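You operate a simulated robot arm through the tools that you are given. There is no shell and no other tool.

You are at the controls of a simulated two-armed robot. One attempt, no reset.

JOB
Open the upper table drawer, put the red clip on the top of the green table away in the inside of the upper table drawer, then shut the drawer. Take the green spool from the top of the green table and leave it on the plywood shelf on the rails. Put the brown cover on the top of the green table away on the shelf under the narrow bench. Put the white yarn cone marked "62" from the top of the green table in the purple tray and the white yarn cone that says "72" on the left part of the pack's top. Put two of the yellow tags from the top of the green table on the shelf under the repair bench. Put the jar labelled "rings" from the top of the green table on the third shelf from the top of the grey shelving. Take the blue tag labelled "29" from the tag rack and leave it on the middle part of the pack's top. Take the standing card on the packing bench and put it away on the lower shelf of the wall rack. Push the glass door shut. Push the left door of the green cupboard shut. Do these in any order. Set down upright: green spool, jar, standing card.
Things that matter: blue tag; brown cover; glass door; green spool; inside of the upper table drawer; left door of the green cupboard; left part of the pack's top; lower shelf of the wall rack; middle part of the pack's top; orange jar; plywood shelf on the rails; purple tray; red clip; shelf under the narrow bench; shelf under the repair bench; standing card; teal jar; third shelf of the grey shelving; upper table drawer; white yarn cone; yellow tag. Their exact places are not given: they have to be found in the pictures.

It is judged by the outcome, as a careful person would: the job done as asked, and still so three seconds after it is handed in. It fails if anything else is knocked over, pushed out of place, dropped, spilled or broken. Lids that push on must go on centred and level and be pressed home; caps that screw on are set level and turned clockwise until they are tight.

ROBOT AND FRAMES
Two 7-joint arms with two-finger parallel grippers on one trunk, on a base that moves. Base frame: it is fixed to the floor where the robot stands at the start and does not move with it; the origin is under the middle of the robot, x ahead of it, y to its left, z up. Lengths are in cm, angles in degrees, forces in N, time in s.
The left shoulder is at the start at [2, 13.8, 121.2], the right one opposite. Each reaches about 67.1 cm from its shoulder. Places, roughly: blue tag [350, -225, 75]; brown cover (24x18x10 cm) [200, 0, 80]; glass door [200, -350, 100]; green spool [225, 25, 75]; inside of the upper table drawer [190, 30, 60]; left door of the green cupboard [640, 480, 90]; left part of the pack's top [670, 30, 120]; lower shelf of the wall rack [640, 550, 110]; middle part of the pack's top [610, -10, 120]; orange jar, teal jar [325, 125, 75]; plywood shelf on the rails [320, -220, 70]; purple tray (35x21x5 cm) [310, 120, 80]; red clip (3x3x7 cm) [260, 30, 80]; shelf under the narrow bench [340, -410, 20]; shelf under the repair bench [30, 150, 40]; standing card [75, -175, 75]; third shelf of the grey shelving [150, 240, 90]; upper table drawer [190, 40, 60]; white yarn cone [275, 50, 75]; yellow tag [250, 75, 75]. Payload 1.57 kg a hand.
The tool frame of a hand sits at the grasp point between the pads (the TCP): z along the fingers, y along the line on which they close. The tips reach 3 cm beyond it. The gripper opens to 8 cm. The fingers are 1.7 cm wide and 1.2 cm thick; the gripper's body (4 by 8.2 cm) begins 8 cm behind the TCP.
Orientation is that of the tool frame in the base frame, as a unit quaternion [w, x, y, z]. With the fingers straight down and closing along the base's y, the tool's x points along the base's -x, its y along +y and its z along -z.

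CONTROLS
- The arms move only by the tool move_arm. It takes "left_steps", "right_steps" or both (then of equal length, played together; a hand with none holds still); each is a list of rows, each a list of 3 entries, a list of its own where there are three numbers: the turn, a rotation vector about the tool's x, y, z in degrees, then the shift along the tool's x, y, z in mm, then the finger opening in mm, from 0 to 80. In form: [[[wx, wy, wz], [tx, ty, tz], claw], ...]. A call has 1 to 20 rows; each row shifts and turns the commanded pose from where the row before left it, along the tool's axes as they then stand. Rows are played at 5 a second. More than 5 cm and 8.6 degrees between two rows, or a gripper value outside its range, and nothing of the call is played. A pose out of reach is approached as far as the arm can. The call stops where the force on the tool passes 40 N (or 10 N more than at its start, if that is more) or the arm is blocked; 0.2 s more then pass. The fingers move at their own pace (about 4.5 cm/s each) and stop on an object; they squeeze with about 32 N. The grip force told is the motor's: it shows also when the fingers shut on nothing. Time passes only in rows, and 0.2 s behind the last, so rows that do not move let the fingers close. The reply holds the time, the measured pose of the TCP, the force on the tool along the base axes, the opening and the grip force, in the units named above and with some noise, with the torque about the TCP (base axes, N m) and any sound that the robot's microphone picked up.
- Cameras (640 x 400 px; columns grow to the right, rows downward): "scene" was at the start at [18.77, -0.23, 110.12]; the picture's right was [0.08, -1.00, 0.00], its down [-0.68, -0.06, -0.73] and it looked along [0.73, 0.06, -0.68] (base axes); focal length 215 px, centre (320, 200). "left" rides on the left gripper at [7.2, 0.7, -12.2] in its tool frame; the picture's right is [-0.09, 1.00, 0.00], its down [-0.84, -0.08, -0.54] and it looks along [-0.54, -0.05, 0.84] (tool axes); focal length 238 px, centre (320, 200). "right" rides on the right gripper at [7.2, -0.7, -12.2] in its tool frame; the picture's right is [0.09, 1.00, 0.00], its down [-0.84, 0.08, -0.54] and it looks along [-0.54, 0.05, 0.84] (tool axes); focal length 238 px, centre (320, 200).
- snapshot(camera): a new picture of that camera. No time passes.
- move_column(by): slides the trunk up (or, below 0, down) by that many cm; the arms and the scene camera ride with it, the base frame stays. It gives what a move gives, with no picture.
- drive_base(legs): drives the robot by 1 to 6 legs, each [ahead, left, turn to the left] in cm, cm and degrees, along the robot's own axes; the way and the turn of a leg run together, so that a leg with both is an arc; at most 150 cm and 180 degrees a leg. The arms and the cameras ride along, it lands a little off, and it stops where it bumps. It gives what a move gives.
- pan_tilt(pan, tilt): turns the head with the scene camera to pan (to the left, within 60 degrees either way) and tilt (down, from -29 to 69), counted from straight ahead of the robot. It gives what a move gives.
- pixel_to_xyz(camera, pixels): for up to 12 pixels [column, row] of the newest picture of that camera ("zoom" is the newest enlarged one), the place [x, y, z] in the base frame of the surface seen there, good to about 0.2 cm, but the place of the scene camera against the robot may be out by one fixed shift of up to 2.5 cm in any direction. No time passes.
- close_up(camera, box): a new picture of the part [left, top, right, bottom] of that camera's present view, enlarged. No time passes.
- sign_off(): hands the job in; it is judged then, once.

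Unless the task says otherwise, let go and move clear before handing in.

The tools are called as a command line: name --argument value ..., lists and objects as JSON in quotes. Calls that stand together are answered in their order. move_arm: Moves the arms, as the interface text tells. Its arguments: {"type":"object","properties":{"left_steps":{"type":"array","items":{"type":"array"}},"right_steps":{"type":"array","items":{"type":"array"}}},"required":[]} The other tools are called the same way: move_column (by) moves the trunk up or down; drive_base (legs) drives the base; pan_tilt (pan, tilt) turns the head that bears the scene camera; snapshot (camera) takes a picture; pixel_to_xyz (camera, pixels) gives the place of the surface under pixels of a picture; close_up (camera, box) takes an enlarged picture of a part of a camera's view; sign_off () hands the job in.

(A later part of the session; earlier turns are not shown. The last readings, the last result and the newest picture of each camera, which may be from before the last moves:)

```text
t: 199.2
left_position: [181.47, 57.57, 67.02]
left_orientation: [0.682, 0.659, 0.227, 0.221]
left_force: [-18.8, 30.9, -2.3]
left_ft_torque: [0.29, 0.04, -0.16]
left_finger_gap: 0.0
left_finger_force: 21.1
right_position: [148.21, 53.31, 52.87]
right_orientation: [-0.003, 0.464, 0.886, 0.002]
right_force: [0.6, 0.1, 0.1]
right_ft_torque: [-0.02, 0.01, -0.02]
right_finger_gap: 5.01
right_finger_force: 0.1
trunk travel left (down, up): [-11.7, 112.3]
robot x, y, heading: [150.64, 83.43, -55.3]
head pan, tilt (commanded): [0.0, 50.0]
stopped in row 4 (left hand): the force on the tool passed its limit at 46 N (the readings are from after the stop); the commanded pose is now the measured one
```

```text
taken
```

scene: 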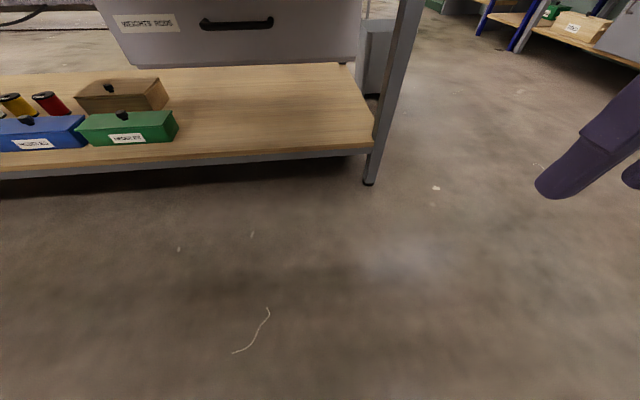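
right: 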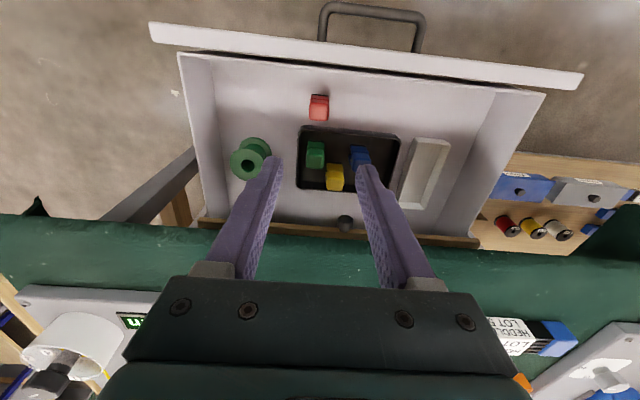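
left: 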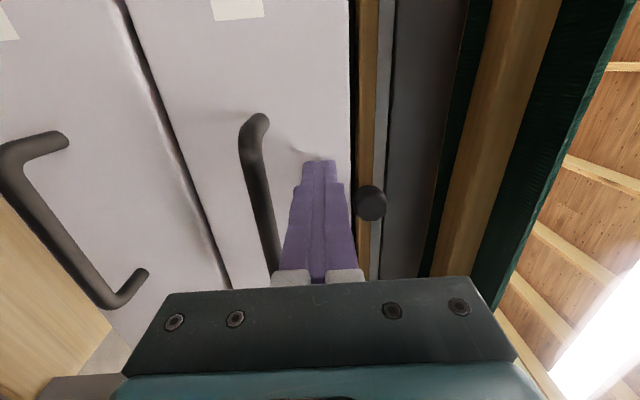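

The drawer is home (46 N stop, faces flush). I'll back away, raise the trunk and verify.

move_arm --left_steps '[[[0, 0, 0], [0, 0, -30], 0], [[0, 0, 0], [0, 0, -30], 0]]'

drive_base --legs '[[-25, 0, 0]]'

move_column --by 40

snapshot --camera "scene"

```text
t: 200.0
left_position: [182.21, 60.73, 67.28]
left_orientation: [0.682, 0.628, 0.265, 0.263]
left_force: [0.5, -0.8, -0.1]
left_ft_torque: [0.01, 0.02, 0.02]
left_finger_gap: 0.02
left_finger_force: 21.5
left hand out of reach, approached as far as the arm can: row 2
right_position: [149.0, 51.87, 53.18]
right_orientation: [0.002, 0.464, 0.886, 0.0]
right_force: [-0.5, -0.9, -0.6]
right_ft_torque: [0.0, 0.03, -0.01]
right_finger_gap: 5.0
right_finger_force: 0.0
trunk travel left (down, up): [-11.7, 112.3]
robot x, y, heading: [150.42, 83.32, -55.5]
head pan, tilt (commanded): [0.0, 50.0]
stopped in row 2 (left hand): the arm was blocked; the commanded pose is now the measured one
```

```text
t: 201.9
left_position: [167.99, 81.49, 67.09]
left_orientation: [0.679, 0.63, 0.266, 0.266]
left_force: [-0.2, 0.5, 0.9]
left_ft_torque: [0.04, -0.03, 0.01]
left_finger_gap: 0.01
left_finger_force: 21.2
right_position: [134.73, 72.83, 53.21]
right_orientation: [0.0, 0.462, 0.887, 0.0]
right_force: [-0.5, 0.0, 0.4]
right_ft_torque: [0.01, -0.01, 0.03]
right_finger_gap: 4.99
right_finger_force: 0.1
trunk travel left (down, up): [-11.7, 112.3]
robot x, y, heading: [136.32, 104.04, -55.2]
head pan, tilt (commanded): [0.0, 50.0]
```

```text
t: 205.7
left_position: [167.98, 81.66, 107.17]
left_orientation: [0.679, 0.63, 0.267, 0.266]
left_force: [0.2, 0.5, -0.1]
left_ft_torque: [0.02, -0.02, -0.03]
left_finger_gap: 0.0
left_finger_force: 21.6
right_position: [134.58, 72.71, 93.2]
right_orientation: [0.001, 0.463, 0.886, 0.0]
right_force: [0.2, 0.7, -0.7]
right_ft_torque: [0.01, 0.01, 0.01]
right_finger_gap: 5.01
right_finger_force: 0.0
trunk travel left (down, up): [-51.7, 72.3]
robot x, y, heading: [136.35, 103.9, -55.1]
head pan, tilt (commanded): [0.0, 50.0]
```

```text
taken
```

scene: 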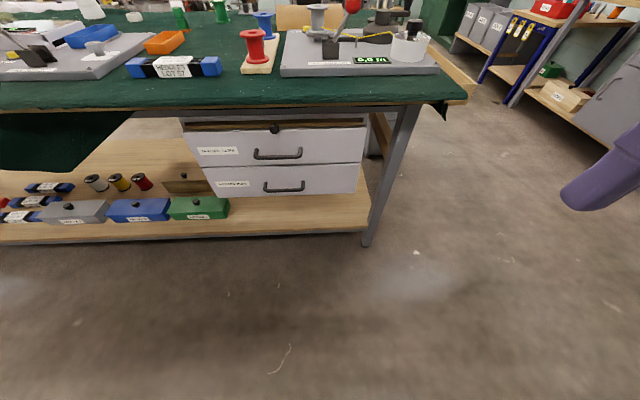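

Drawer is shut flush. I'll return the left hand to pointing down (116° turn), lowering it 10 cm first.

move_arm --left_steps '[[[0, 0, 0], [0, -35, 0], 60], [[0, 0, 0], [0, -35, 0], 60], [[0, 0, 0], [0, -35, 0], 60], [[5.02, 4.37, -3.97], [0, 0, 0], 60], [[5.02, 4.37, -3.97], [0, 0, 0], 60], [[5.02, 4.37, -3.97], [0, 0, 0], 60], [[5.02, 4.37, -3.97], [0, 0, 0], 60], [[5.02, 4.37, -3.97], [0, 0, 0], 60], [[5.02, 4.37, -3.97], [0, 0, 0], 60], [[5.02, 4.37, -3.97], [0, 0, 0], 60], [[5.02, 4.37, -3.97], [0, 0, 0], 60], [[5.02, 4.37, -3.97], [0, 0, 0], 60], [[5.02, 4.37, -3.97], [0, 0, 0], 60], [[5.02, 4.37, -3.97], [0, 0, 0], 60], [[5.02, 4.37, -3.97], [0, 0, 0], 60], [[5.02, 4.37, -3.97], [0, 0, 0], 60], [[5.02, 4.37, -3.97], [0, 0, 0], 60], [[5.02, 4.37, -3.97], [0, 0, 0], 60], [[0, 0, 0], [0, 0, 0], 60]]'

```text
t: 207.2
left_position: [172.68, 84.59, 93.21]
left_orientation: [0.513, 0.651, 0.476, 0.294]
left_force: [0.4, 0.6, 0.7]
left_ft_torque: [0.0, 0.05, -0.01]
left_finger_gap: 6.0
left_finger_force: 0.1
right_position: [134.61, 72.82, 93.23]
right_orientation: [0.0, 0.463, 0.887, -0.001]
right_force: [-0.6, -0.6, 0.3]
right_ft_torque: [0.05, 0.01, 0.0]
right_finger_gap: 4.99
right_finger_force: 0.1
trunk travel left (down, up): [-51.7, 72.3]
robot x, y, heading: [136.08, 104.05, -55.2]
head pan, tilt (commanded): [0.0, 50.0]
stopped in row 7 (left hand): the arm was blocked; the commanded pose is now the measured one
```

The left arm blocked midway. I'll shift it 8 cm forward and 6 cm right for room, then continue turning.

move_arm --left_steps '[[[0, 0, 0], [-31.1, 0.3, 11.9], 60], [[0, 0, 0], [-31.1, 0.3, 11.9], 60], [[0, 0, 0], [-31.1, 0.3, 11.9], 60], [[5.73, 3.66, -4.1], [0, 0, 0], 60], [[5.73, 3.66, -4.1], [0, 0, 0], 60], [[5.73, 3.66, -4.1], [0, 0, 0], 60], [[5.73, 3.66, -4.1], [0, 0, 0], 60], [[5.73, 3.66, -4.1], [0, 0, 0], 60], [[5.73, 3.66, -4.1], [0, 0, 0], 60], [[5.73, 3.66, -4.1], [0, 0, 0], 60], [[5.73, 3.66, -4.1], [0, 0, 0], 60], [[5.73, 3.66, -4.1], [0, 0, 0], 60], [[5.73, 3.66, -4.1], [0, 0, 0], 60], [[5.73, 3.66, -4.1], [0, 0, 0], 60], [[0, 0, 0], [0, 0, 0], 60]]'

snapshot --camera "scene"

```text
t: 210.4
left_position: [171.79, 73.94, 94.48]
left_orientation: [0.005, 0.468, 0.883, -0.018]
left_force: [0.6, 0.3, 0.4]
left_ft_torque: [0.0, 0.01, 0.03]
left_finger_gap: 5.99
left_finger_force: 0.0
right_position: [134.67, 72.73, 93.23]
right_orientation: [0.001, 0.462, 0.887, 0.0]
right_force: [-0.9, 0.3, -0.3]
right_ft_torque: [0.02, -0.03, 0.0]
right_finger_gap: 5.0
right_finger_force: 0.0
trunk travel left (down, up): [-51.7, 72.3]
robot x, y, heading: [135.96, 104.14, -55.3]
head pan, tilt (commanded): [0.0, 50.0]
```

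```text
taken
```

scene: 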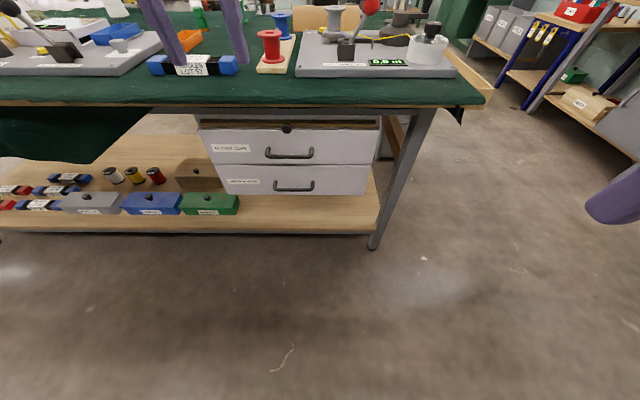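

Both hands point down again. Next the yellow tags: raise 12 cm and strafe left 85 cm to face them.

move_column --by 12

drive_base --legs '[[0, 85, 0], [15, 0, 0]]'

snapshot --camera "scene"

```text
t: 211.9
left_position: [171.76, 74.02, 106.48]
left_orientation: [0.005, 0.467, 0.884, -0.016]
left_force: [-0.8, -0.1, -0.4]
left_ft_torque: [-0.03, 0.0, 0.0]
left_finger_gap: 5.98
left_finger_force: 0.1
right_position: [134.66, 72.71, 105.18]
right_orientation: [0.001, 0.463, 0.887, 0.0]
right_force: [0.7, -0.5, -0.7]
right_ft_torque: [0.01, -0.01, -0.02]
right_finger_gap: 4.99
right_finger_force: 0.0
trunk travel left (down, up): [-63.7, 60.3]
robot x, y, heading: [136.27, 104.18, -55.4]
head pan, tilt (commanded): [0.0, 50.0]
```

```text
t: 217.4
left_position: [250.12, 109.2, 106.51]
left_orientation: [0.005, 0.474, 0.88, -0.017]
left_force: [-1.1, -0.1, 0.8]
left_ft_torque: [-0.01, -0.01, -0.01]
left_finger_gap: 6.0
left_finger_force: 0.1
right_position: [212.91, 108.35, 105.08]
right_orientation: [0.001, 0.47, 0.883, 0.0]
right_force: [0.0, 1.0, 0.6]
right_ft_torque: [-0.04, 0.01, -0.01]
right_finger_gap: 4.99
right_finger_force: 0.0
trunk travel left (down, up): [-63.7, 60.3]
robot x, y, heading: [215.03, 139.84, -55.9]
head pan, tilt (commanded): [0.0, 50.0]
```

```text
taken
```

scene: 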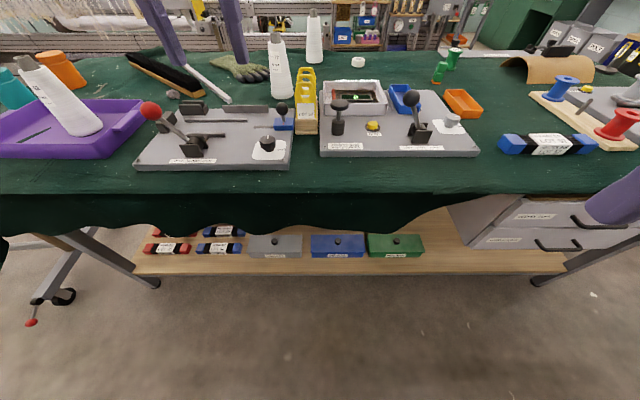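

The tag block with three yellow tags is at (306,100), cones behind. Zooming in.

close_up --camera "scene" --box '[230, 0, 380, 150]'

pixel_to_xyz --camera "scene" --pixels '[[304, 98], [304, 110], [307, 75], [306, 125], [281, 70], [315, 40], [306, 85]]'

```text
2.67 times, centred on (305, 75) of scene
```

zoom: 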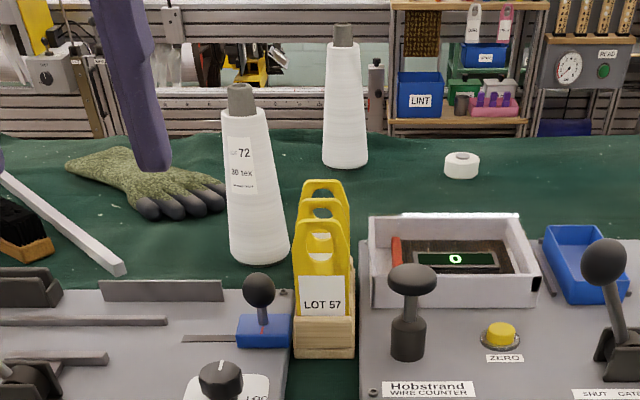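

```text
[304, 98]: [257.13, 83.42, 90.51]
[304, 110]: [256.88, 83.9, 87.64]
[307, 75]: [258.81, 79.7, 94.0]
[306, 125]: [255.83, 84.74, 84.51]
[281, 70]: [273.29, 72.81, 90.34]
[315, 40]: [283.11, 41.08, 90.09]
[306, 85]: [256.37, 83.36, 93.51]
```

The cone behind reads "72" — good. I'll measure the lever knob heights near the tag block before moving in.

pixel_to_xyz --camera "scene" --pixels '[[150, 109], [283, 108], [411, 96], [340, 104], [268, 143], [292, 125], [372, 125]]'

move_arm --left_steps '[[[0, 0, 0], [0, 0, 0], 80], [[0, 0, 0], [0, 0, 0], 80]]' --right_steps '[[[0, 0, 0], [0, 0, 0], 80], [[0, 0, 0], [0, 0, 0], 80]]'

```text
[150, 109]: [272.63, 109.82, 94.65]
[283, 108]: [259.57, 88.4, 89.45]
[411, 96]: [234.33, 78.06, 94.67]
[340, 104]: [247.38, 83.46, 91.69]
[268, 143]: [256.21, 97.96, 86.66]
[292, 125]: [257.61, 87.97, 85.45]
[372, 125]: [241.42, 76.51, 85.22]
```

```text
t: 218.0
left_position: [250.06, 109.22, 106.61]
left_orientation: [0.004, 0.473, 0.881, -0.016]
left_force: [0.4, -0.3, -0.1]
left_ft_torque: [-0.02, -0.01, -0.01]
left_finger_gap: 8.0
left_finger_force: 0.0
right_position: [212.93, 108.46, 105.07]
right_orientation: [0.001, 0.468, 0.884, 0.001]
right_force: [-0.3, -0.4, 0.4]
right_ft_torque: [-0.04, 0.01, 0.03]
right_finger_gap: 7.99
right_finger_force: 0.0
trunk travel left (down, up): [-63.7, 60.3]
robot x, y, heading: [214.77, 139.19, -56.3]
head pan, tilt (commanded): [0.0, 50.0]
```

Nearby knobs top out at ~93; my hands at 105 clear them. Driving in 27 cm and left 13 cm.

drive_base --legs '[[27, 13, 0]]'

move_arm --right_steps '[[[0, 0, 0], [-40, 20, 0], 65], [[0, 0, 0], [-40, 20, 0], 65], [[0, 0, 0], [-40, 20, 0], 65], [[0, 0, 0], [-20, 20, 0], 65], [[0, 0, 0], [0, 15, 0], 65], [[0, 0, 0], [0, 0, 0], 65]]'

snapshot --camera "right"

snapshot --camera "scene"

```text
t: 220.1
left_position: [275.7, 94.02, 106.47]
left_orientation: [0.004, 0.476, 0.879, -0.017]
left_force: [-0.5, 0.3, -0.1]
left_ft_torque: [0.02, 0.01, 0.01]
left_finger_gap: 7.99
left_finger_force: 0.1
right_position: [238.49, 93.38, 105.21]
right_orientation: [0.002, 0.47, 0.883, 0.001]
right_force: [0.2, -0.4, 0.6]
right_ft_torque: [0.0, -0.05, -0.01]
right_finger_gap: 8.0
right_finger_force: 0.1
trunk travel left (down, up): [-63.7, 60.3]
robot x, y, heading: [240.59, 124.71, -56.3]
head pan, tilt (commanded): [0.0, 50.0]
```

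```text
t: 221.5
left_position: [275.61, 94.13, 106.45]
left_orientation: [0.005, 0.476, 0.879, -0.017]
left_force: [-0.6, -0.1, -0.8]
left_ft_torque: [-0.02, -0.01, -0.01]
left_finger_gap: 7.94
left_finger_force: 0.0
right_position: [254.27, 87.12, 105.31]
right_orientation: [0.002, 0.47, 0.883, 0.0]
right_force: [-0.4, -0.1, 0.4]
right_ft_torque: [0.01, -0.01, -0.02]
right_finger_gap: 6.48
right_finger_force: 0.0
trunk travel left (down, up): [-63.7, 60.3]
robot x, y, heading: [240.6, 124.56, -56.3]
head pan, tilt (commanded): [0.0, 50.0]
```

```text
taken
```

right: 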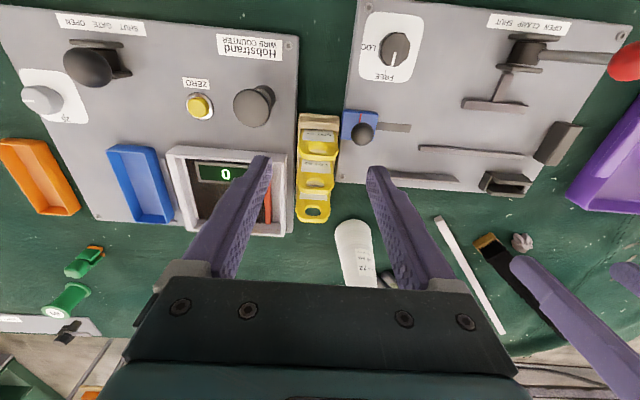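

```text
taken
```

scene: 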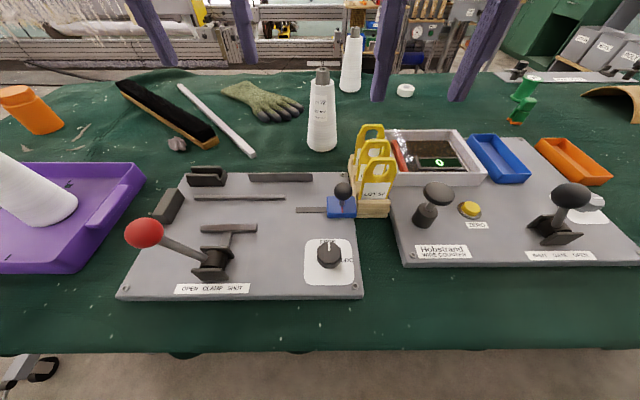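

The tag tops are at right-camera (318,155), (316,187), (314,218). Zooming and measuring.

close_up --camera "right" --box '[270, 100, 370, 235]'

pixel_to_xyz --camera "right" --pixels '[[320, 120], [318, 134], [318, 157], [316, 163], [316, 188], [314, 195], [313, 218], [334, 140], [302, 140], [362, 133], [253, 105]]'

```text
2.96 times, centred on (320, 168) of right
```

zoom: 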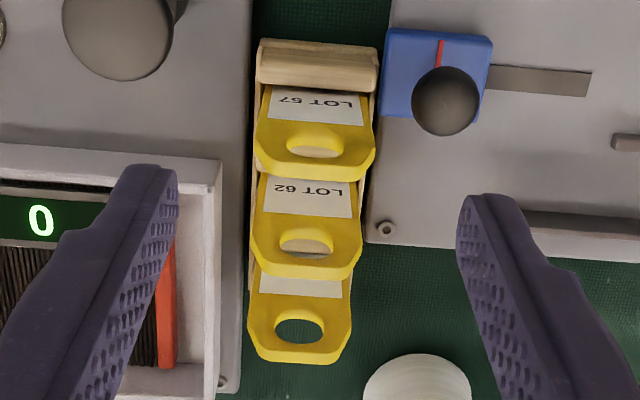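

```text
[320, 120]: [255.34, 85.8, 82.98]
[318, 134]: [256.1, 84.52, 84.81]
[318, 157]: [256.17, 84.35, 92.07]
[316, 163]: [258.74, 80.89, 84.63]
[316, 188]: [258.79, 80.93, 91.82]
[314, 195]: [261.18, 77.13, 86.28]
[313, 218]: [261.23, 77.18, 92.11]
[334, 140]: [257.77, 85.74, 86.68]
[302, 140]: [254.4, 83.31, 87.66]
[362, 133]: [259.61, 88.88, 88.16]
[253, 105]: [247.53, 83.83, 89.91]
```

Tags are spaced 4.3 cm apart, 4.1 cm wide, top z 92. I'll check the neighbouring white box height.

pixel_to_xyz --camera "right" --pixels '[[290, 160], [291, 185], [290, 220], [284, 156], [276, 170]]'

```text
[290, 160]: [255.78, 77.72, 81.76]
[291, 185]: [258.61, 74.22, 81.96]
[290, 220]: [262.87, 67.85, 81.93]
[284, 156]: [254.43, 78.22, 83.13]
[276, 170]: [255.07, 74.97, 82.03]
```

Box top is only ~83.5, so fingers at 86 clear it. Lining up over the front tag with 54 mm opening and descending to z≈88.8.

move_arm --right_steps '[[[0, 0, -2], [-32.7, 1, 0], 54], [[0, 0, 0], [0, 0, 0], 54], [[0, 0, 0], [0, 0, 40], 54], [[0, 0, 0], [0, 0, 40], 54], [[0, 0, 0], [0, 0, 40], 54], [[0, 0, 0], [0, 0, 25], 54], [[0, 0, 0], [0, 0, 0], 54]]'

snapshot --camera "right"

```text
t: 223.1
left_position: [275.57, 94.05, 106.45]
left_orientation: [0.005, 0.476, 0.879, -0.016]
left_force: [-0.6, 0.1, 0.0]
left_ft_torque: [0.01, -0.01, 0.0]
left_finger_gap: 8.02
left_finger_force: 0.0
right_position: [255.96, 84.6, 90.53]
right_orientation: [0.001, 0.455, 0.89, 0.0]
right_force: [0.6, 0.0, -0.1]
right_ft_torque: [-0.04, -0.02, 0.02]
right_finger_gap: 5.4
right_finger_force: 0.0
trunk travel left (down, up): [-63.7, 60.3]
robot x, y, heading: [240.44, 125.02, -56.5]
head pan, tilt (commanded): [0.0, 50.0]
```

```text
taken
```

right: 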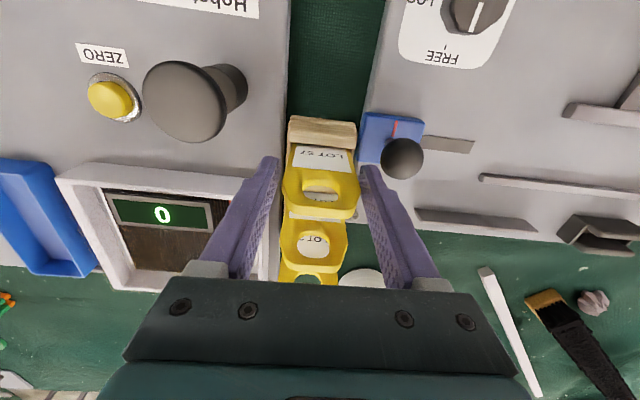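

Tag is centred between the fingers. Down 17 mm more, then close.

move_arm --right_steps '[[[0, 0, 0], [0, 0, 17], 54], [[0, 0, 0], [0, 0, 0], 0], [[0, 0, 0], [0, 0, 0], 0], [[0, 0, 0], [0, 0, 0], 0], [[0, 0, 0], [0, 0, 0], 0]]'

snapshot --camera "right"

```text
t: 224.3
left_position: [275.71, 94.07, 106.38]
left_orientation: [0.005, 0.475, 0.88, -0.016]
left_force: [0.4, 0.1, 0.3]
left_ft_torque: [0.01, 0.01, 0.0]
left_finger_gap: 8.0
left_finger_force: 0.0
right_position: [256.15, 84.53, 88.83]
right_orientation: [0.002, 0.454, 0.891, 0.0]
right_force: [0.0, 0.3, 0.9]
right_ft_torque: [-0.01, 0.01, 0.02]
right_finger_gap: 4.91
right_finger_force: 31.9
trunk travel left (down, up): [-63.7, 60.3]
robot x, y, heading: [240.46, 124.74, -56.4]
head pan, tilt (commanded): [0.0, 50.0]
```

```text
taken
```

right: 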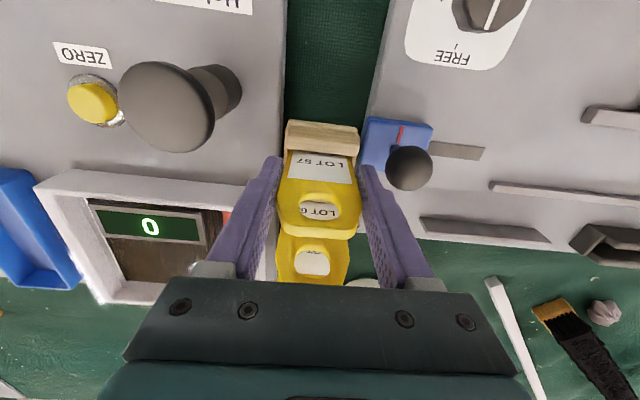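

Gripped at 4.9 cm. Lifting to see that only the tag comes up.

move_arm --right_steps '[[[0, 0, 0], [0, 0, -20], 0], [[0, 0, 0], [0, 0, -20], 0], [[0, 0, 0], [0, 0, 0], 0]]'

snapshot --camera "right"

close_up --camera "scene" --box '[280, 80, 480, 230]'

```text
t: 225.1
left_position: [275.65, 94.11, 106.33]
left_orientation: [0.005, 0.475, 0.88, -0.017]
left_force: [0.0, -0.4, 0.2]
left_ft_torque: [-0.01, -0.01, 0.01]
left_finger_gap: 8.0
left_finger_force: 0.1
right_position: [255.98, 84.39, 92.98]
right_orientation: [0.002, 0.456, 0.89, 0.001]
right_force: [-0.6, -0.1, 0.6]
right_ft_torque: [0.01, -0.01, 0.01]
right_finger_gap: 4.9
right_finger_force: 32.2
trunk travel left (down, up): [-63.7, 60.3]
robot x, y, heading: [240.41, 124.86, -56.3]
head pan, tilt (commanded): [0.0, 50.0]
```

```text
taken
```

right: 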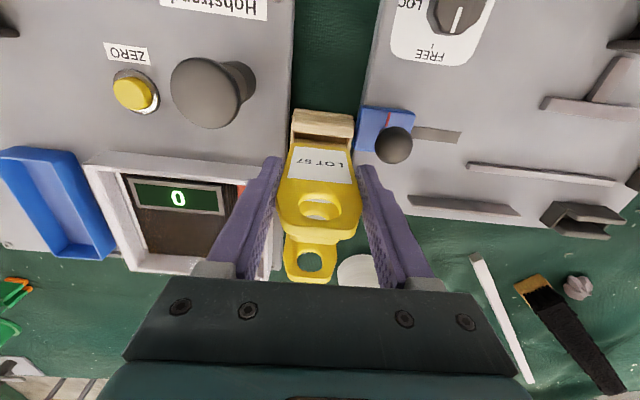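

```text
2.67 times, centred on (380, 155) of scene
```

zoom: 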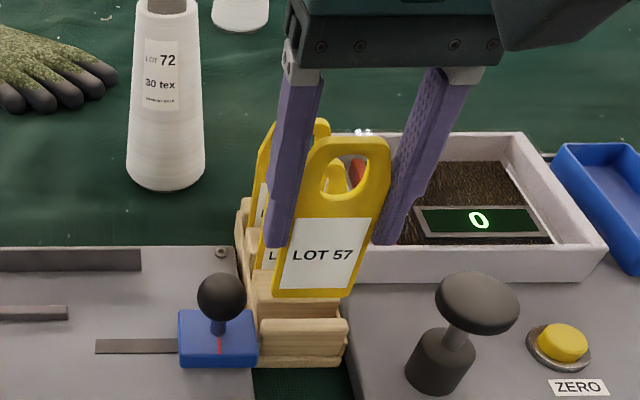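

Only the tag comes up. Lifting 11 cm more and retracting the right hand.

move_arm --right_steps '[[[0, 0, 0], [0, 0, -40], 0], [[0, 0, 0], [0, 0, -40], 0], [[0, 0, 0], [0, 0, -30], 0], [[0, 0, 0], [40, -10, 0], 0], [[0, 0, 0], [40, -15, 0], 0], [[0, 0, 0], [40, -15, 0], 0], [[0, 0, 0], [30, -15, 0], 0], [[0, 0, 0], [0, 0, 0], 0]]'

drive_base --legs '[[0, -16, 0]]'

snapshot --camera "left"

snapshot --camera "scene"

```text
t: 226.9
left_position: [275.61, 94.11, 106.53]
left_orientation: [0.005, 0.476, 0.879, -0.017]
left_force: [-0.3, -0.3, -0.2]
left_ft_torque: [0.0, 0.01, 0.02]
left_finger_gap: 8.04
left_finger_force: 0.0
right_position: [242.82, 93.22, 104.1]
right_orientation: [0.001, 0.455, 0.89, 0.0]
right_force: [0.2, -0.2, -0.5]
right_ft_torque: [0.05, -0.01, 0.0]
right_finger_gap: 4.91
right_finger_force: 32.5
trunk travel left (down, up): [-63.7, 60.3]
robot x, y, heading: [240.78, 124.7, -56.1]
head pan, tilt (commanded): [0.0, 50.0]
```

```text
t: 228.3
left_position: [262.58, 85.41, 106.39]
left_orientation: [0.006, 0.475, 0.88, -0.016]
left_force: [-0.7, -0.9, -1.0]
left_ft_torque: [0.0, -0.02, 0.0]
left_finger_gap: 8.01
left_finger_force: 0.0
right_position: [229.7, 84.42, 103.97]
right_orientation: [0.001, 0.455, 0.89, 0.001]
right_force: [0.1, -0.5, 0.8]
right_ft_torque: [0.01, 0.02, 0.03]
right_finger_gap: 4.92
right_finger_force: 32.3
trunk travel left (down, up): [-63.7, 60.3]
robot x, y, heading: [227.16, 115.9, -56.2]
head pan, tilt (commanded): [0.0, 50.0]
```

```text
taken
```

left: 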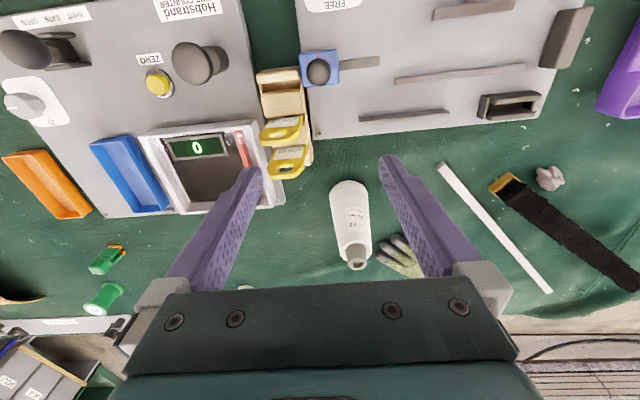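

```text
taken
```

scene: 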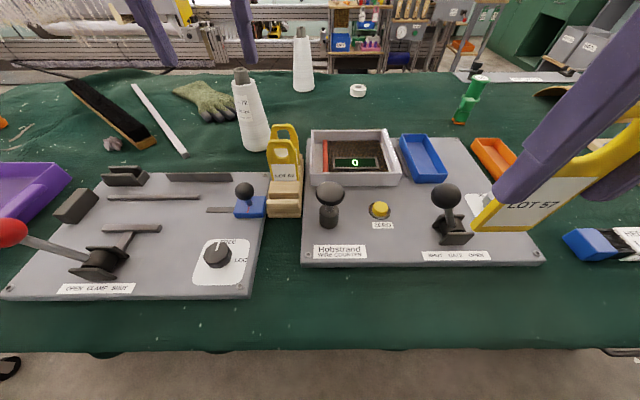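

Next, the left hand takes the second tag at ≈(258.8,81). Moving over it and levelling the hand.

move_arm --left_steps '[[[-1.3, 1.5, -2.5], [-8, -28, 0], 56], [[0, 0, 0], [-8, -29, 0], 56], [[0, 0, 0], [0, 0, 0], 56]]'

snapshot --camera "left"

```text
t: 229.1
left_position: [258.23, 81.1, 106.47]
left_orientation: [-0.001, 0.455, 0.89, -0.001]
left_force: [0.0, -0.1, -0.8]
left_ft_torque: [0.04, 0.0, -0.03]
left_finger_gap: 5.6
left_finger_force: 0.1
left hand out of reach, approached as far as the arm can: row 2
right_position: [229.71, 84.51, 103.91]
right_orientation: [0.001, 0.455, 0.891, 0.001]
right_force: [-0.1, 0.2, -0.6]
right_ft_torque: [0.03, 0.0, 0.02]
right_finger_gap: 4.92
right_finger_force: 32.2
trunk travel left (down, up): [-63.7, 60.3]
robot x, y, heading: [227.71, 115.84, -56.0]
head pan, tilt (commanded): [0.0, 50.0]
```

```text
taken
```

left: 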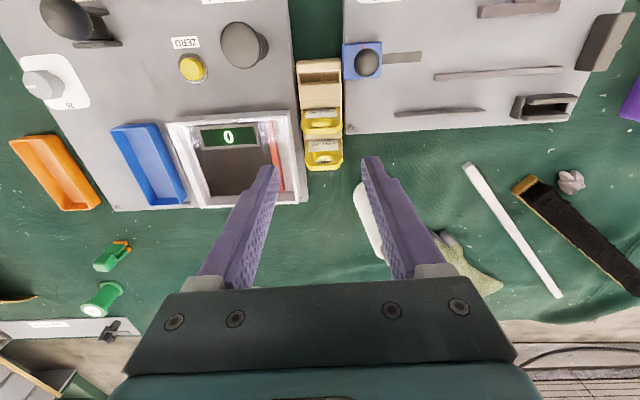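

At its reach limit; I'll check the tag position in the left camera and drive 4 cm closer.

pixel_to_xyz --camera "left" --pixels '[[322, 134], [323, 167], [306, 128], [341, 128], [322, 120], [321, 90]]'

drive_base --legs '[[4, 0, 0]]'

```text
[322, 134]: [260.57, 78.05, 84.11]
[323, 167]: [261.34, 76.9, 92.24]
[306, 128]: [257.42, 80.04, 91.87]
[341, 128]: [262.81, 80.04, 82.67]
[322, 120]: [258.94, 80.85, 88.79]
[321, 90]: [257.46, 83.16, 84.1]
```

```text
t: 229.9
left_position: [260.55, 77.79, 106.6]
left_orientation: [-0.001, 0.457, 0.889, 0.0]
left_force: [-0.2, -0.5, 0.2]
left_ft_torque: [0.03, 0.04, 0.0]
left_finger_gap: 5.6
left_finger_force: 0.1
right_position: [231.86, 81.12, 104.04]
right_orientation: [0.001, 0.455, 0.891, 0.001]
right_force: [-0.5, 0.4, 0.6]
right_ft_torque: [-0.03, 0.01, -0.03]
right_finger_gap: 4.93
right_finger_force: 31.9
trunk travel left (down, up): [-63.7, 60.3]
robot x, y, heading: [229.91, 112.62, -56.5]
head pan, tilt (commanded): [0.0, 50.0]
```

T2 is at ≈(258.9,80.9). Moving back 3.4 cm over it and descending partway.

move_arm --left_steps '[[[0, 0, 0], [34, 3, 0], 56], [[0, 0, 0], [0, 0, 0], 56], [[0, 0, 0], [0, 0, 40], 56], [[0, 0, 0], [0, 0, 40], 56], [[0, 0, 0], [0, 0, 40], 56], [[0, 0, 0], [0, 0, 30], 56], [[0, 0, 0], [0, 0, 0], 56]]'

snapshot --camera "left"

```text
t: 231.6
left_position: [259.61, 79.44, 91.47]
left_orientation: [-0.001, 0.455, 0.89, -0.002]
left_force: [-0.3, -0.7, -0.4]
left_ft_torque: [-0.01, -0.02, 0.01]
left_finger_gap: 5.6
left_finger_force: 0.1
left hand out of reach, approached as far as the arm can: row 1
right_position: [232.0, 81.14, 104.08]
right_orientation: [0.001, 0.454, 0.891, -0.001]
right_force: [0.2, 0.0, -1.7]
right_ft_torque: [-0.03, -0.01, 0.04]
right_finger_gap: 4.91
right_finger_force: 31.7
trunk travel left (down, up): [-63.7, 60.3]
robot x, y, heading: [229.94, 112.68, -56.4]
head pan, tilt (commanded): [0.0, 50.0]
```

```text
taken
```

left: 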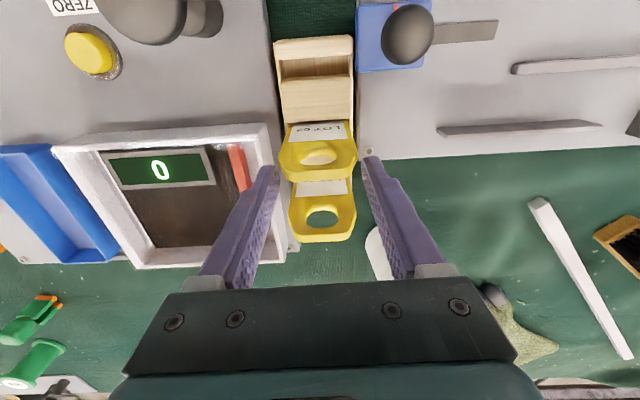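

Still 1.6 cm too far forward; shifting back, then down and closing.

move_arm --left_steps '[[[0, 0, 0], [16, 1, 0], 56], [[0, 0, 0], [0, 0, 0], 56], [[0, 0, 0], [0, 0, 13], 56], [[0, 0, 0], [0, 0, 13], 56], [[0, 0, 0], [0, 0, 0], 56]]'

snapshot --camera "left"

```text
t: 232.8
left_position: [258.8, 80.27, 88.71]
left_orientation: [-0.002, 0.457, 0.89, 0.0]
left_force: [0.1, 0.8, 0.2]
left_ft_torque: [0.0, -0.02, -0.03]
left_finger_gap: 5.59
left_finger_force: 0.1
left hand out of reach, approached as far as the arm can: row 1, 3
right_position: [231.88, 81.15, 103.96]
right_orientation: [0.001, 0.455, 0.89, 0.0]
right_force: [-1.0, 0.2, 0.0]
right_ft_torque: [0.01, 0.0, 0.03]
right_finger_gap: 4.89
right_finger_force: 31.8
trunk travel left (down, up): [-63.7, 60.3]
robot x, y, heading: [229.49, 112.46, -56.1]
head pan, tilt (commanded): [0.0, 50.0]
```

```text
taken
```

left: 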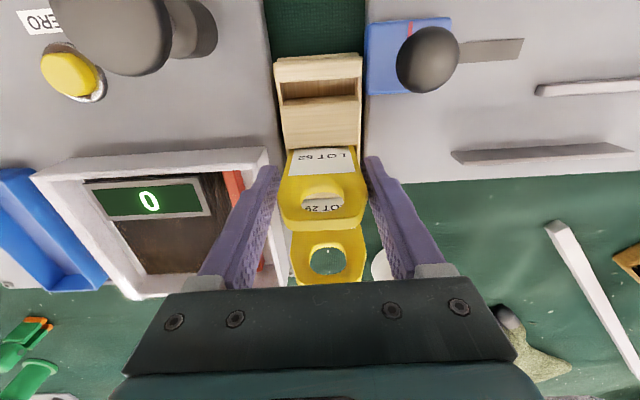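

Good enough (tag within the pad width). Closing and lifting.

move_arm --left_steps '[[[0, 0, 0], [0, 0, 0], 0], [[0, 0, 0], [0, 0, 0], 0], [[0, 0, 0], [0, 0, 0], 0], [[0, 0, 0], [0, 0, -20], 0], [[0, 0, 0], [0, 0, -20], 0], [[0, 0, 0], [0, 0, 0], 0]]'

snapshot --camera "left"

snapshot --camera "scene"

```text
t: 234.2
left_position: [258.85, 80.04, 92.6]
left_orientation: [-0.001, 0.457, 0.89, 0.0]
left_force: [-0.5, -0.2, 0.1]
left_ft_torque: [0.01, 0.02, -0.03]
left_finger_gap: 4.92
left_finger_force: 32.0
right_position: [231.94, 81.08, 104.04]
right_orientation: [0.001, 0.454, 0.891, 0.0]
right_force: [-0.4, -0.3, 0.1]
right_ft_torque: [0.04, -0.02, -0.02]
right_finger_gap: 4.92
right_finger_force: 32.1
trunk travel left (down, up): [-63.7, 60.3]
robot x, y, heading: [229.63, 112.31, -56.3]
head pan, tilt (commanded): [0.0, 50.0]
```

```text
taken
```

left: 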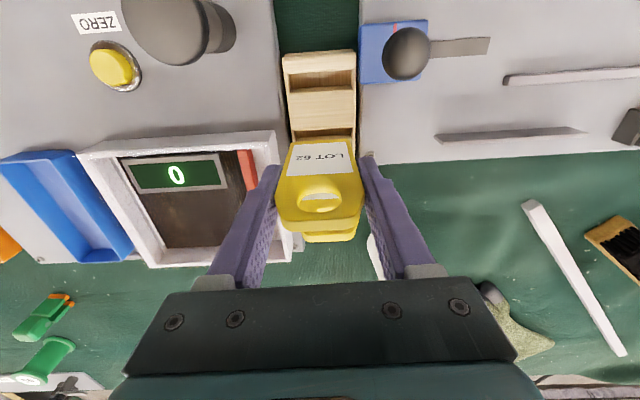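

```text
taken
```

scene: 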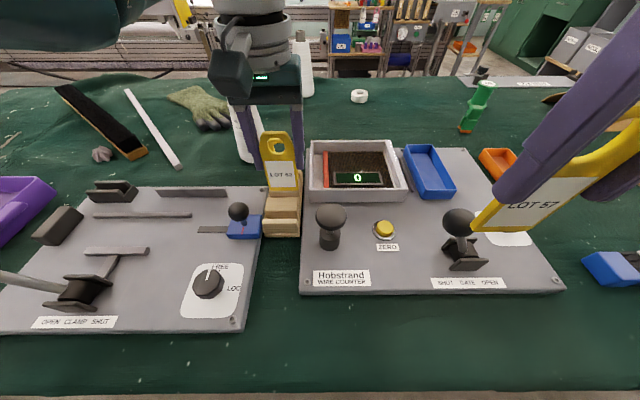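

Second tag ("LOT 62") is lifted. Raising and retracting it, then backing away from the table.

move_arm --left_steps '[[[0, 0, 0], [0, 0, -40], 0], [[0, 0, 0], [0, 0, -40], 0], [[0, 0, 0], [0, 0, -40], 0], [[0, 0, 0], [40, 15, 0], 0], [[0, 0, 0], [40, 15, 0], 0], [[0, 0, 0], [40, 15, 0], 0], [[0, 0, 0], [30, 10, 0], 0], [[0, 0, 0], [0, 0, 0], 0]]'

drive_base --legs '[[-40, 0, 0]]'

snapshot --camera "scene"

```text
t: 236.2
left_position: [262.62, 83.08, 101.89]
left_orientation: [0.052, 0.443, 0.895, -0.019]
left_force: [-0.1, 0.0, 0.4]
left_ft_torque: [0.01, 0.01, 0.04]
left_finger_gap: 4.94
left_finger_force: 32.1
left hand out of reach, approached as far as the arm can: row 4, 5, 6, 7
right_position: [231.91, 81.21, 104.04]
right_orientation: [0.001, 0.455, 0.891, 0.0]
right_force: [0.1, -0.1, -1.2]
right_ft_torque: [0.01, 0.02, 0.01]
right_finger_gap: 4.92
right_finger_force: 31.9
trunk travel left (down, up): [-63.7, 60.3]
robot x, y, heading: [229.67, 112.77, -56.1]
head pan, tilt (commanded): [0.0, 50.0]
stopped in row 8 (left hand): the arm was blocked; the commanded pose is now the measured one
```

```text
t: 238.6
left_position: [241.14, 115.56, 102.0]
left_orientation: [0.053, 0.441, 0.896, -0.019]
left_force: [-0.9, -0.6, 0.3]
left_ft_torque: [0.01, 0.01, -0.01]
left_finger_gap: 4.92
left_finger_force: 32.5
right_position: [210.41, 113.57, 104.0]
right_orientation: [0.001, 0.453, 0.892, 0.002]
right_force: [-0.1, -0.3, 0.2]
right_ft_torque: [0.0, 0.0, -0.01]
right_finger_gap: 4.95
right_finger_force: 32.2
trunk travel left (down, up): [-63.7, 60.3]
robot x, y, heading: [208.1, 145.19, -55.9]
head pan, tilt (commanded): [0.0, 50.0]
```

```text
taken
```

scene: 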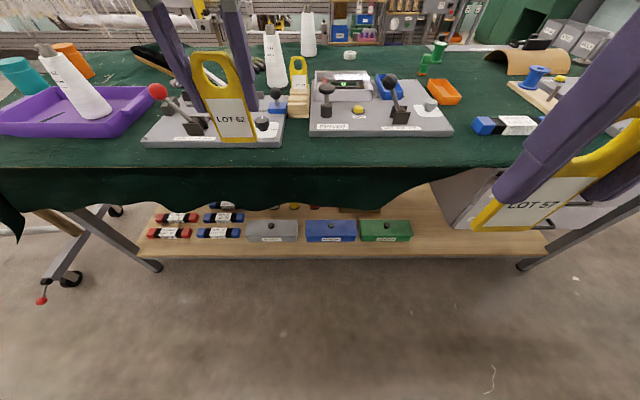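

The left arm refused to retract; it may be near a joint limit. I'll try lowering it 12 cm first (clear of the table) and then pulling back.

move_arm --left_steps '[[[0, 0, 0], [0, 0, 40], 0], [[0, 0, 0], [0, 0, 40], 0], [[0, 0, 0], [0, 0, 40], 0], [[0, 0, 0], [30, 0, 0], 0], [[0, 0, 0], [30, 0, 0], 0], [[0, 0, 0], [30, 0, 0], 0], [[0, 0, 0], [0, 0, 0], 0]]'

```text
t: 240.2
left_position: [237.65, 121.87, 89.0]
left_orientation: [0.062, 0.438, 0.897, -0.013]
left_force: [1.1, 0.4, -0.5]
left_ft_torque: [0.0, -0.02, -0.01]
left_finger_gap: 4.91
left_finger_force: 32.2
right_position: [210.23, 113.55, 104.03]
right_orientation: [0.002, 0.452, 0.892, 0.0]
right_force: [-0.3, 0.0, -1.0]
right_ft_torque: [0.01, 0.04, 0.01]
right_finger_gap: 4.94
right_finger_force: 31.8
trunk travel left (down, up): [-63.7, 60.3]
robot x, y, heading: [207.7, 145.1, -56.1]
head pan, tilt (commanded): [0.0, 50.0]
```

It retracts when lower. Let me look at the left arm's elbow posture with the scene camera.

pan_tilt --pan 50 --tilt 40

snapshot --camera "scene"

pan_tilt --pan -50 --tilt 40

snapshot --camera "scene"

```text
t: 241.4
left_position: [237.43, 121.94, 88.71]
left_orientation: [0.059, 0.439, 0.897, -0.01]
left_force: [-0.1, -0.5, -0.8]
left_ft_torque: [-0.02, -0.02, 0.02]
left_finger_gap: 4.92
left_finger_force: 32.1
right_position: [210.34, 113.5, 104.19]
right_orientation: [0.002, 0.452, 0.892, 0.0]
right_force: [0.1, -0.1, -0.7]
right_ft_torque: [0.02, -0.01, -0.04]
right_finger_gap: 4.93
right_finger_force: 32.4
trunk travel left (down, up): [-63.7, 60.3]
robot x, y, heading: [208.05, 145.36, -55.8]
head pan, tilt (commanded): [50.0, 40.0]
```

```text
taken
```

scene: 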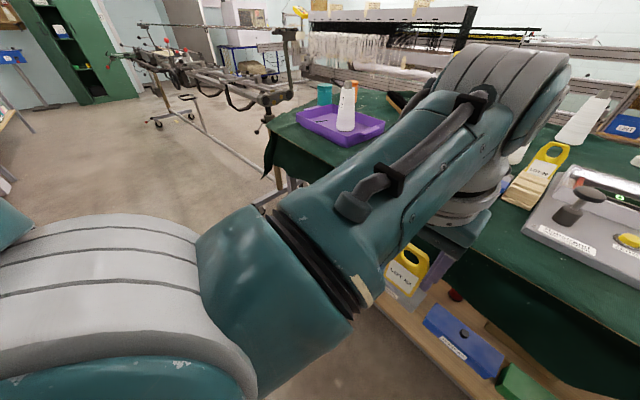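

```text
t: 243.1
left_position: [237.58, 122.17, 88.76]
left_orientation: [0.059, 0.439, 0.897, -0.01]
left_force: [0.4, -0.3, -0.9]
left_ft_torque: [0.0, -0.02, 0.01]
left_finger_gap: 4.92
left_finger_force: 31.7
right_position: [210.41, 113.51, 104.01]
right_orientation: [0.001, 0.453, 0.892, 0.0]
right_force: [-0.8, -0.3, -0.2]
right_ft_torque: [-0.01, -0.03, -0.04]
right_finger_gap: 4.93
right_finger_force: 32.2
trunk travel left (down, up): [-63.7, 60.3]
robot x, y, heading: [207.81, 144.97, -55.9]
head pan, tilt (commanded): [-50.0, 40.0]
```

```text
taken
```

scene: 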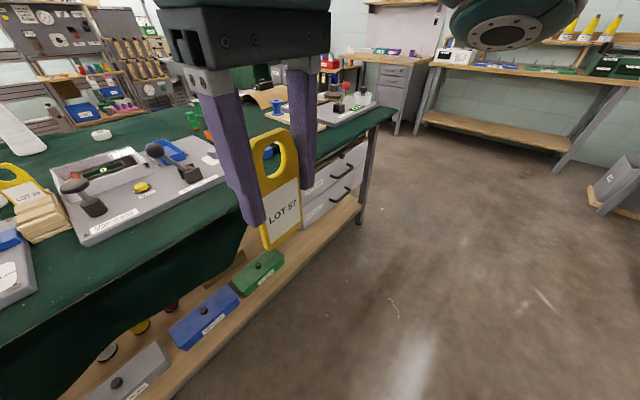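

Now to the repair bench: strafe right 105 cm along the corridor, then turn about to face the bench.

drive_base --legs '[[0, -105, 0], [0, 0, 90], [0, 0, 90]]'

pan_tilt --pan 0 --tilt 35

snapshot --camera "scene"

```text
t: 256.3
left_position: [89.42, 106.51, 88.63]
left_orientation: [-0.009, 0.905, -0.422, -0.06]
left_force: [0.9, -0.5, -0.8]
left_ft_torque: [0.01, -0.03, -0.02]
left_finger_gap: 4.93
left_finger_force: 32.3
right_position: [116.19, 116.11, 104.04]
right_orientation: [0.001, 0.9, -0.436, -0.002]
right_force: [0.2, 0.1, 0.2]
right_ft_torque: [0.01, 0.0, 0.0]
right_finger_gap: 4.92
right_finger_force: 31.5
trunk travel left (down, up): [-63.7, 60.3]
robot x, y, heading: [120.09, 84.89, 126.2]
head pan, tilt (commanded): [-50.0, 40.0]
```

```text
t: 257.5
left_position: [89.1, 106.3, 88.59]
left_orientation: [-0.005, 0.905, -0.421, -0.061]
left_force: [0.6, 0.2, -0.2]
left_ft_torque: [-0.02, -0.01, -0.01]
left_finger_gap: 4.91
left_finger_force: 31.6
right_position: [116.15, 116.14, 104.04]
right_orientation: [0.0, 0.9, -0.436, -0.001]
right_force: [-0.2, 0.0, -0.2]
right_ft_torque: [0.01, -0.02, 0.0]
right_finger_gap: 4.93
right_finger_force: 32.0
trunk travel left (down, up): [-63.7, 60.3]
robot x, y, heading: [119.65, 85.17, 126.3]
head pan, tilt (commanded): [0.0, 35.0]
```

```text
taken
```

scene: 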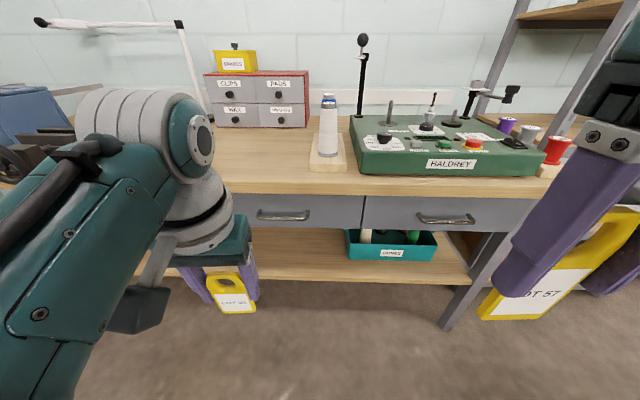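

The repair bench shelf is at (300,260), free left of the teal bin. Measuring shelf, edge and drawer underside.

pixel_to_xyz --camera "scene" --pixels '[[300, 262], [300, 245], [300, 277], [270, 262], [330, 262], [300, 192], [300, 228], [350, 255], [440, 270], [300, 300], [260, 275], [330, 245]]'

move_column --by -25

snapshot --camera "scene"

```text
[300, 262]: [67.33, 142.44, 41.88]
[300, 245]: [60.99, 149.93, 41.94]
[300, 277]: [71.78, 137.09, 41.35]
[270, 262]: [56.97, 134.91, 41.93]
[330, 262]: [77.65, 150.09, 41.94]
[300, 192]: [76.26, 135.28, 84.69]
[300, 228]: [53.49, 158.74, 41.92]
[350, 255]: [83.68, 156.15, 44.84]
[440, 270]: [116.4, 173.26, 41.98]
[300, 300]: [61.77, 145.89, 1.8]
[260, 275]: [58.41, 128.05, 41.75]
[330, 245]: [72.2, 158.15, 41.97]
```

```text
t: 260.1
left_position: [89.09, 106.44, 63.64]
left_orientation: [-0.005, 0.905, -0.421, -0.061]
left_force: [0.5, -0.4, -0.9]
left_ft_torque: [0.01, 0.01, 0.03]
left_finger_gap: 4.91
left_finger_force: 31.9
right_position: [116.26, 116.17, 78.96]
right_orientation: [0.001, 0.9, -0.435, 0.0]
right_force: [0.5, -0.7, -0.5]
right_ft_torque: [0.0, 0.01, -0.02]
right_finger_gap: 4.9
right_finger_force: 32.4
trunk travel left (down, up): [-38.7, 85.3]
robot x, y, heading: [119.8, 84.98, 126.1]
head pan, tilt (commanded): [0.0, 35.0]
```

```text
taken
```

scene: 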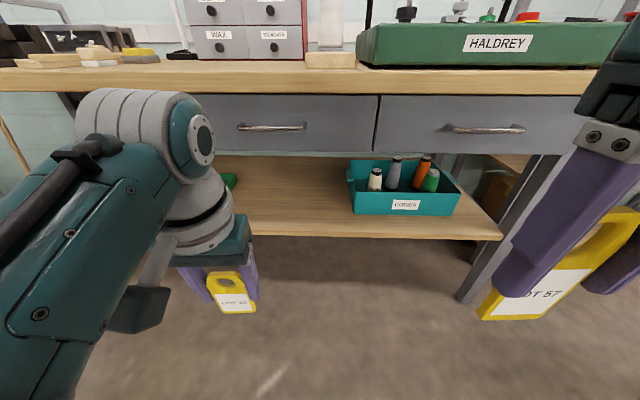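

Shelf top is true z≈40.1, front edge ~70 cm ahead. I'll turn the right hand from pointing down to nearly horizontal (12° down) while moving it forward 22 cm.

move_arm --right_steps '[[[0, -7.8, 0], [-22, 0, 0], 0], [[0, -7.8, 0], [-21.8, 0, 3], 0], [[0, -7.8, 0], [-21.2, 0, 5.9], 0], [[0, -7.8, 0], [-20.2, 0, 8.7], 0], [[0, -7.8, 0], [-18.8, 0, 11.4], 0], [[0, -7.8, 0], [-17.1, 0, 13.8], 0], [[0, -7.8, 0], [-15.1, 0, 16], 0], [[0, -7.8, 0], [-12.7, 0, 17.9], 0], [[0, -7.8, 0], [-10.2, 0, 19.5], 0], [[0, -7.8, 0], [-7.5, 0, 20.7], 0], [[0, 0, 0], [0, 0, 0], 0]]'

snapshot --camera "scene"

```text
t: 262.5
left_position: [89.14, 106.33, 63.56]
left_orientation: [-0.005, 0.905, -0.421, -0.061]
left_force: [-1.4, 0.5, 0.5]
left_ft_torque: [-0.01, 0.0, 0.0]
left_finger_gap: 4.9
left_finger_force: 31.3
right_position: [102.49, 133.28, 79.08]
right_orientation: [-0.274, 0.699, -0.339, -0.567]
right_force: [0.0, 0.3, -1.7]
right_ft_torque: [0.0, -0.01, 0.0]
right_finger_gap: 4.91
right_finger_force: 31.3
trunk travel left (down, up): [-38.7, 85.3]
robot x, y, heading: [119.62, 84.65, 126.1]
head pan, tilt (commanded): [0.0, 35.0]
```

```text
taken
```

scene: 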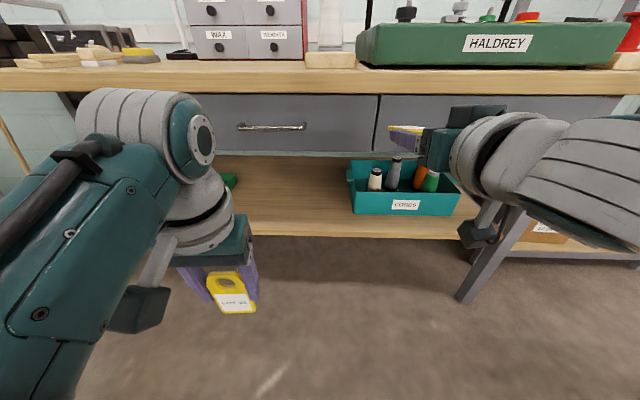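

Right hand is horizontal with the tag flat. Now the same for the left hand.

move_arm --left_steps '[[[2.5, 0, 1.8], [-15, 0, 2], 0], [[0, -7.15, 0], [-15, 0, 2], 0], [[0, -7.15, 0], [-14.5, 0, 4], 0], [[0, -7.15, 0], [-14, 0, 5.5], 0], [[0, -7.15, 0], [-13, 0, 7], 0], [[0, -7.15, 0], [-12, 0, 9], 0], [[0, -7.15, 0], [-11, 0, 10], 0], [[0, -7.15, 0], [-9.5, 0, 11.5], 0], [[0, -7.15, 0], [-8, 0, 12.7], 0], [[0, -7.15, 0], [-6.5, 0, 13.5], 0], [[0, -7.15, 0], [-5, 0, 14], 0], [[0, 0, 0], [0, 0, 0], 0]]'

snapshot --camera "scene"

```text
t: 265.1
left_position: [78.23, 118.69, 63.3]
left_orientation: [-0.267, 0.696, -0.344, -0.571]
left_force: [-0.8, 0.4, -0.1]
left_ft_torque: [0.02, -0.01, -0.02]
left_finger_gap: 4.93
left_finger_force: 32.2
right_position: [102.55, 133.31, 79.12]
right_orientation: [-0.274, 0.699, -0.339, -0.568]
right_force: [0.2, -0.1, -0.6]
right_ft_torque: [-0.03, 0.0, -0.02]
right_finger_gap: 4.93
right_finger_force: 31.6
trunk travel left (down, up): [-38.7, 85.3]
robot x, y, heading: [119.77, 84.65, 126.1]
head pan, tilt (commanded): [0.0, 35.0]
```

```text
taken
```

scene: 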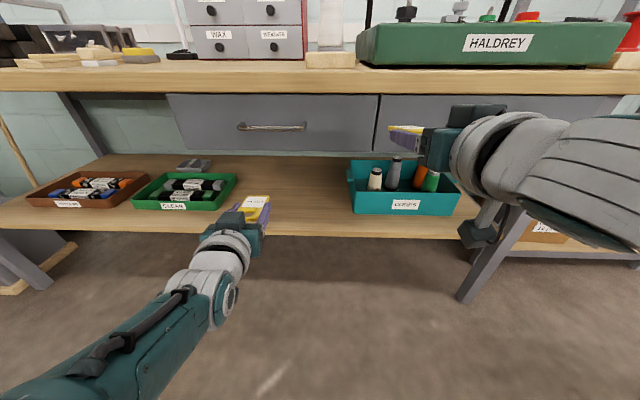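

Both tags are flat. The free zone lies between the green tray (edge ~235,195) and the teal bin (~350,195); measuring it exactly.

pixel_to_xyz --camera "scene" --pixels '[[237, 190], [220, 208], [236, 180], [350, 180], [352, 205], [395, 158], [290, 225], [290, 190], [290, 153], [428, 170], [300, 236]]'

```text
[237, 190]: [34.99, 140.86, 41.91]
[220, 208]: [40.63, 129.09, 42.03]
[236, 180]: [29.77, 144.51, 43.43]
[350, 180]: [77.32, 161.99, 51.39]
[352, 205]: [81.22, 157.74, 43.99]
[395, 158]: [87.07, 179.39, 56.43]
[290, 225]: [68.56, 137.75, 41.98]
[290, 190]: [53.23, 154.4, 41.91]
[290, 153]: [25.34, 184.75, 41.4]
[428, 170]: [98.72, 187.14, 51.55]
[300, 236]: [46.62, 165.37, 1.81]
```

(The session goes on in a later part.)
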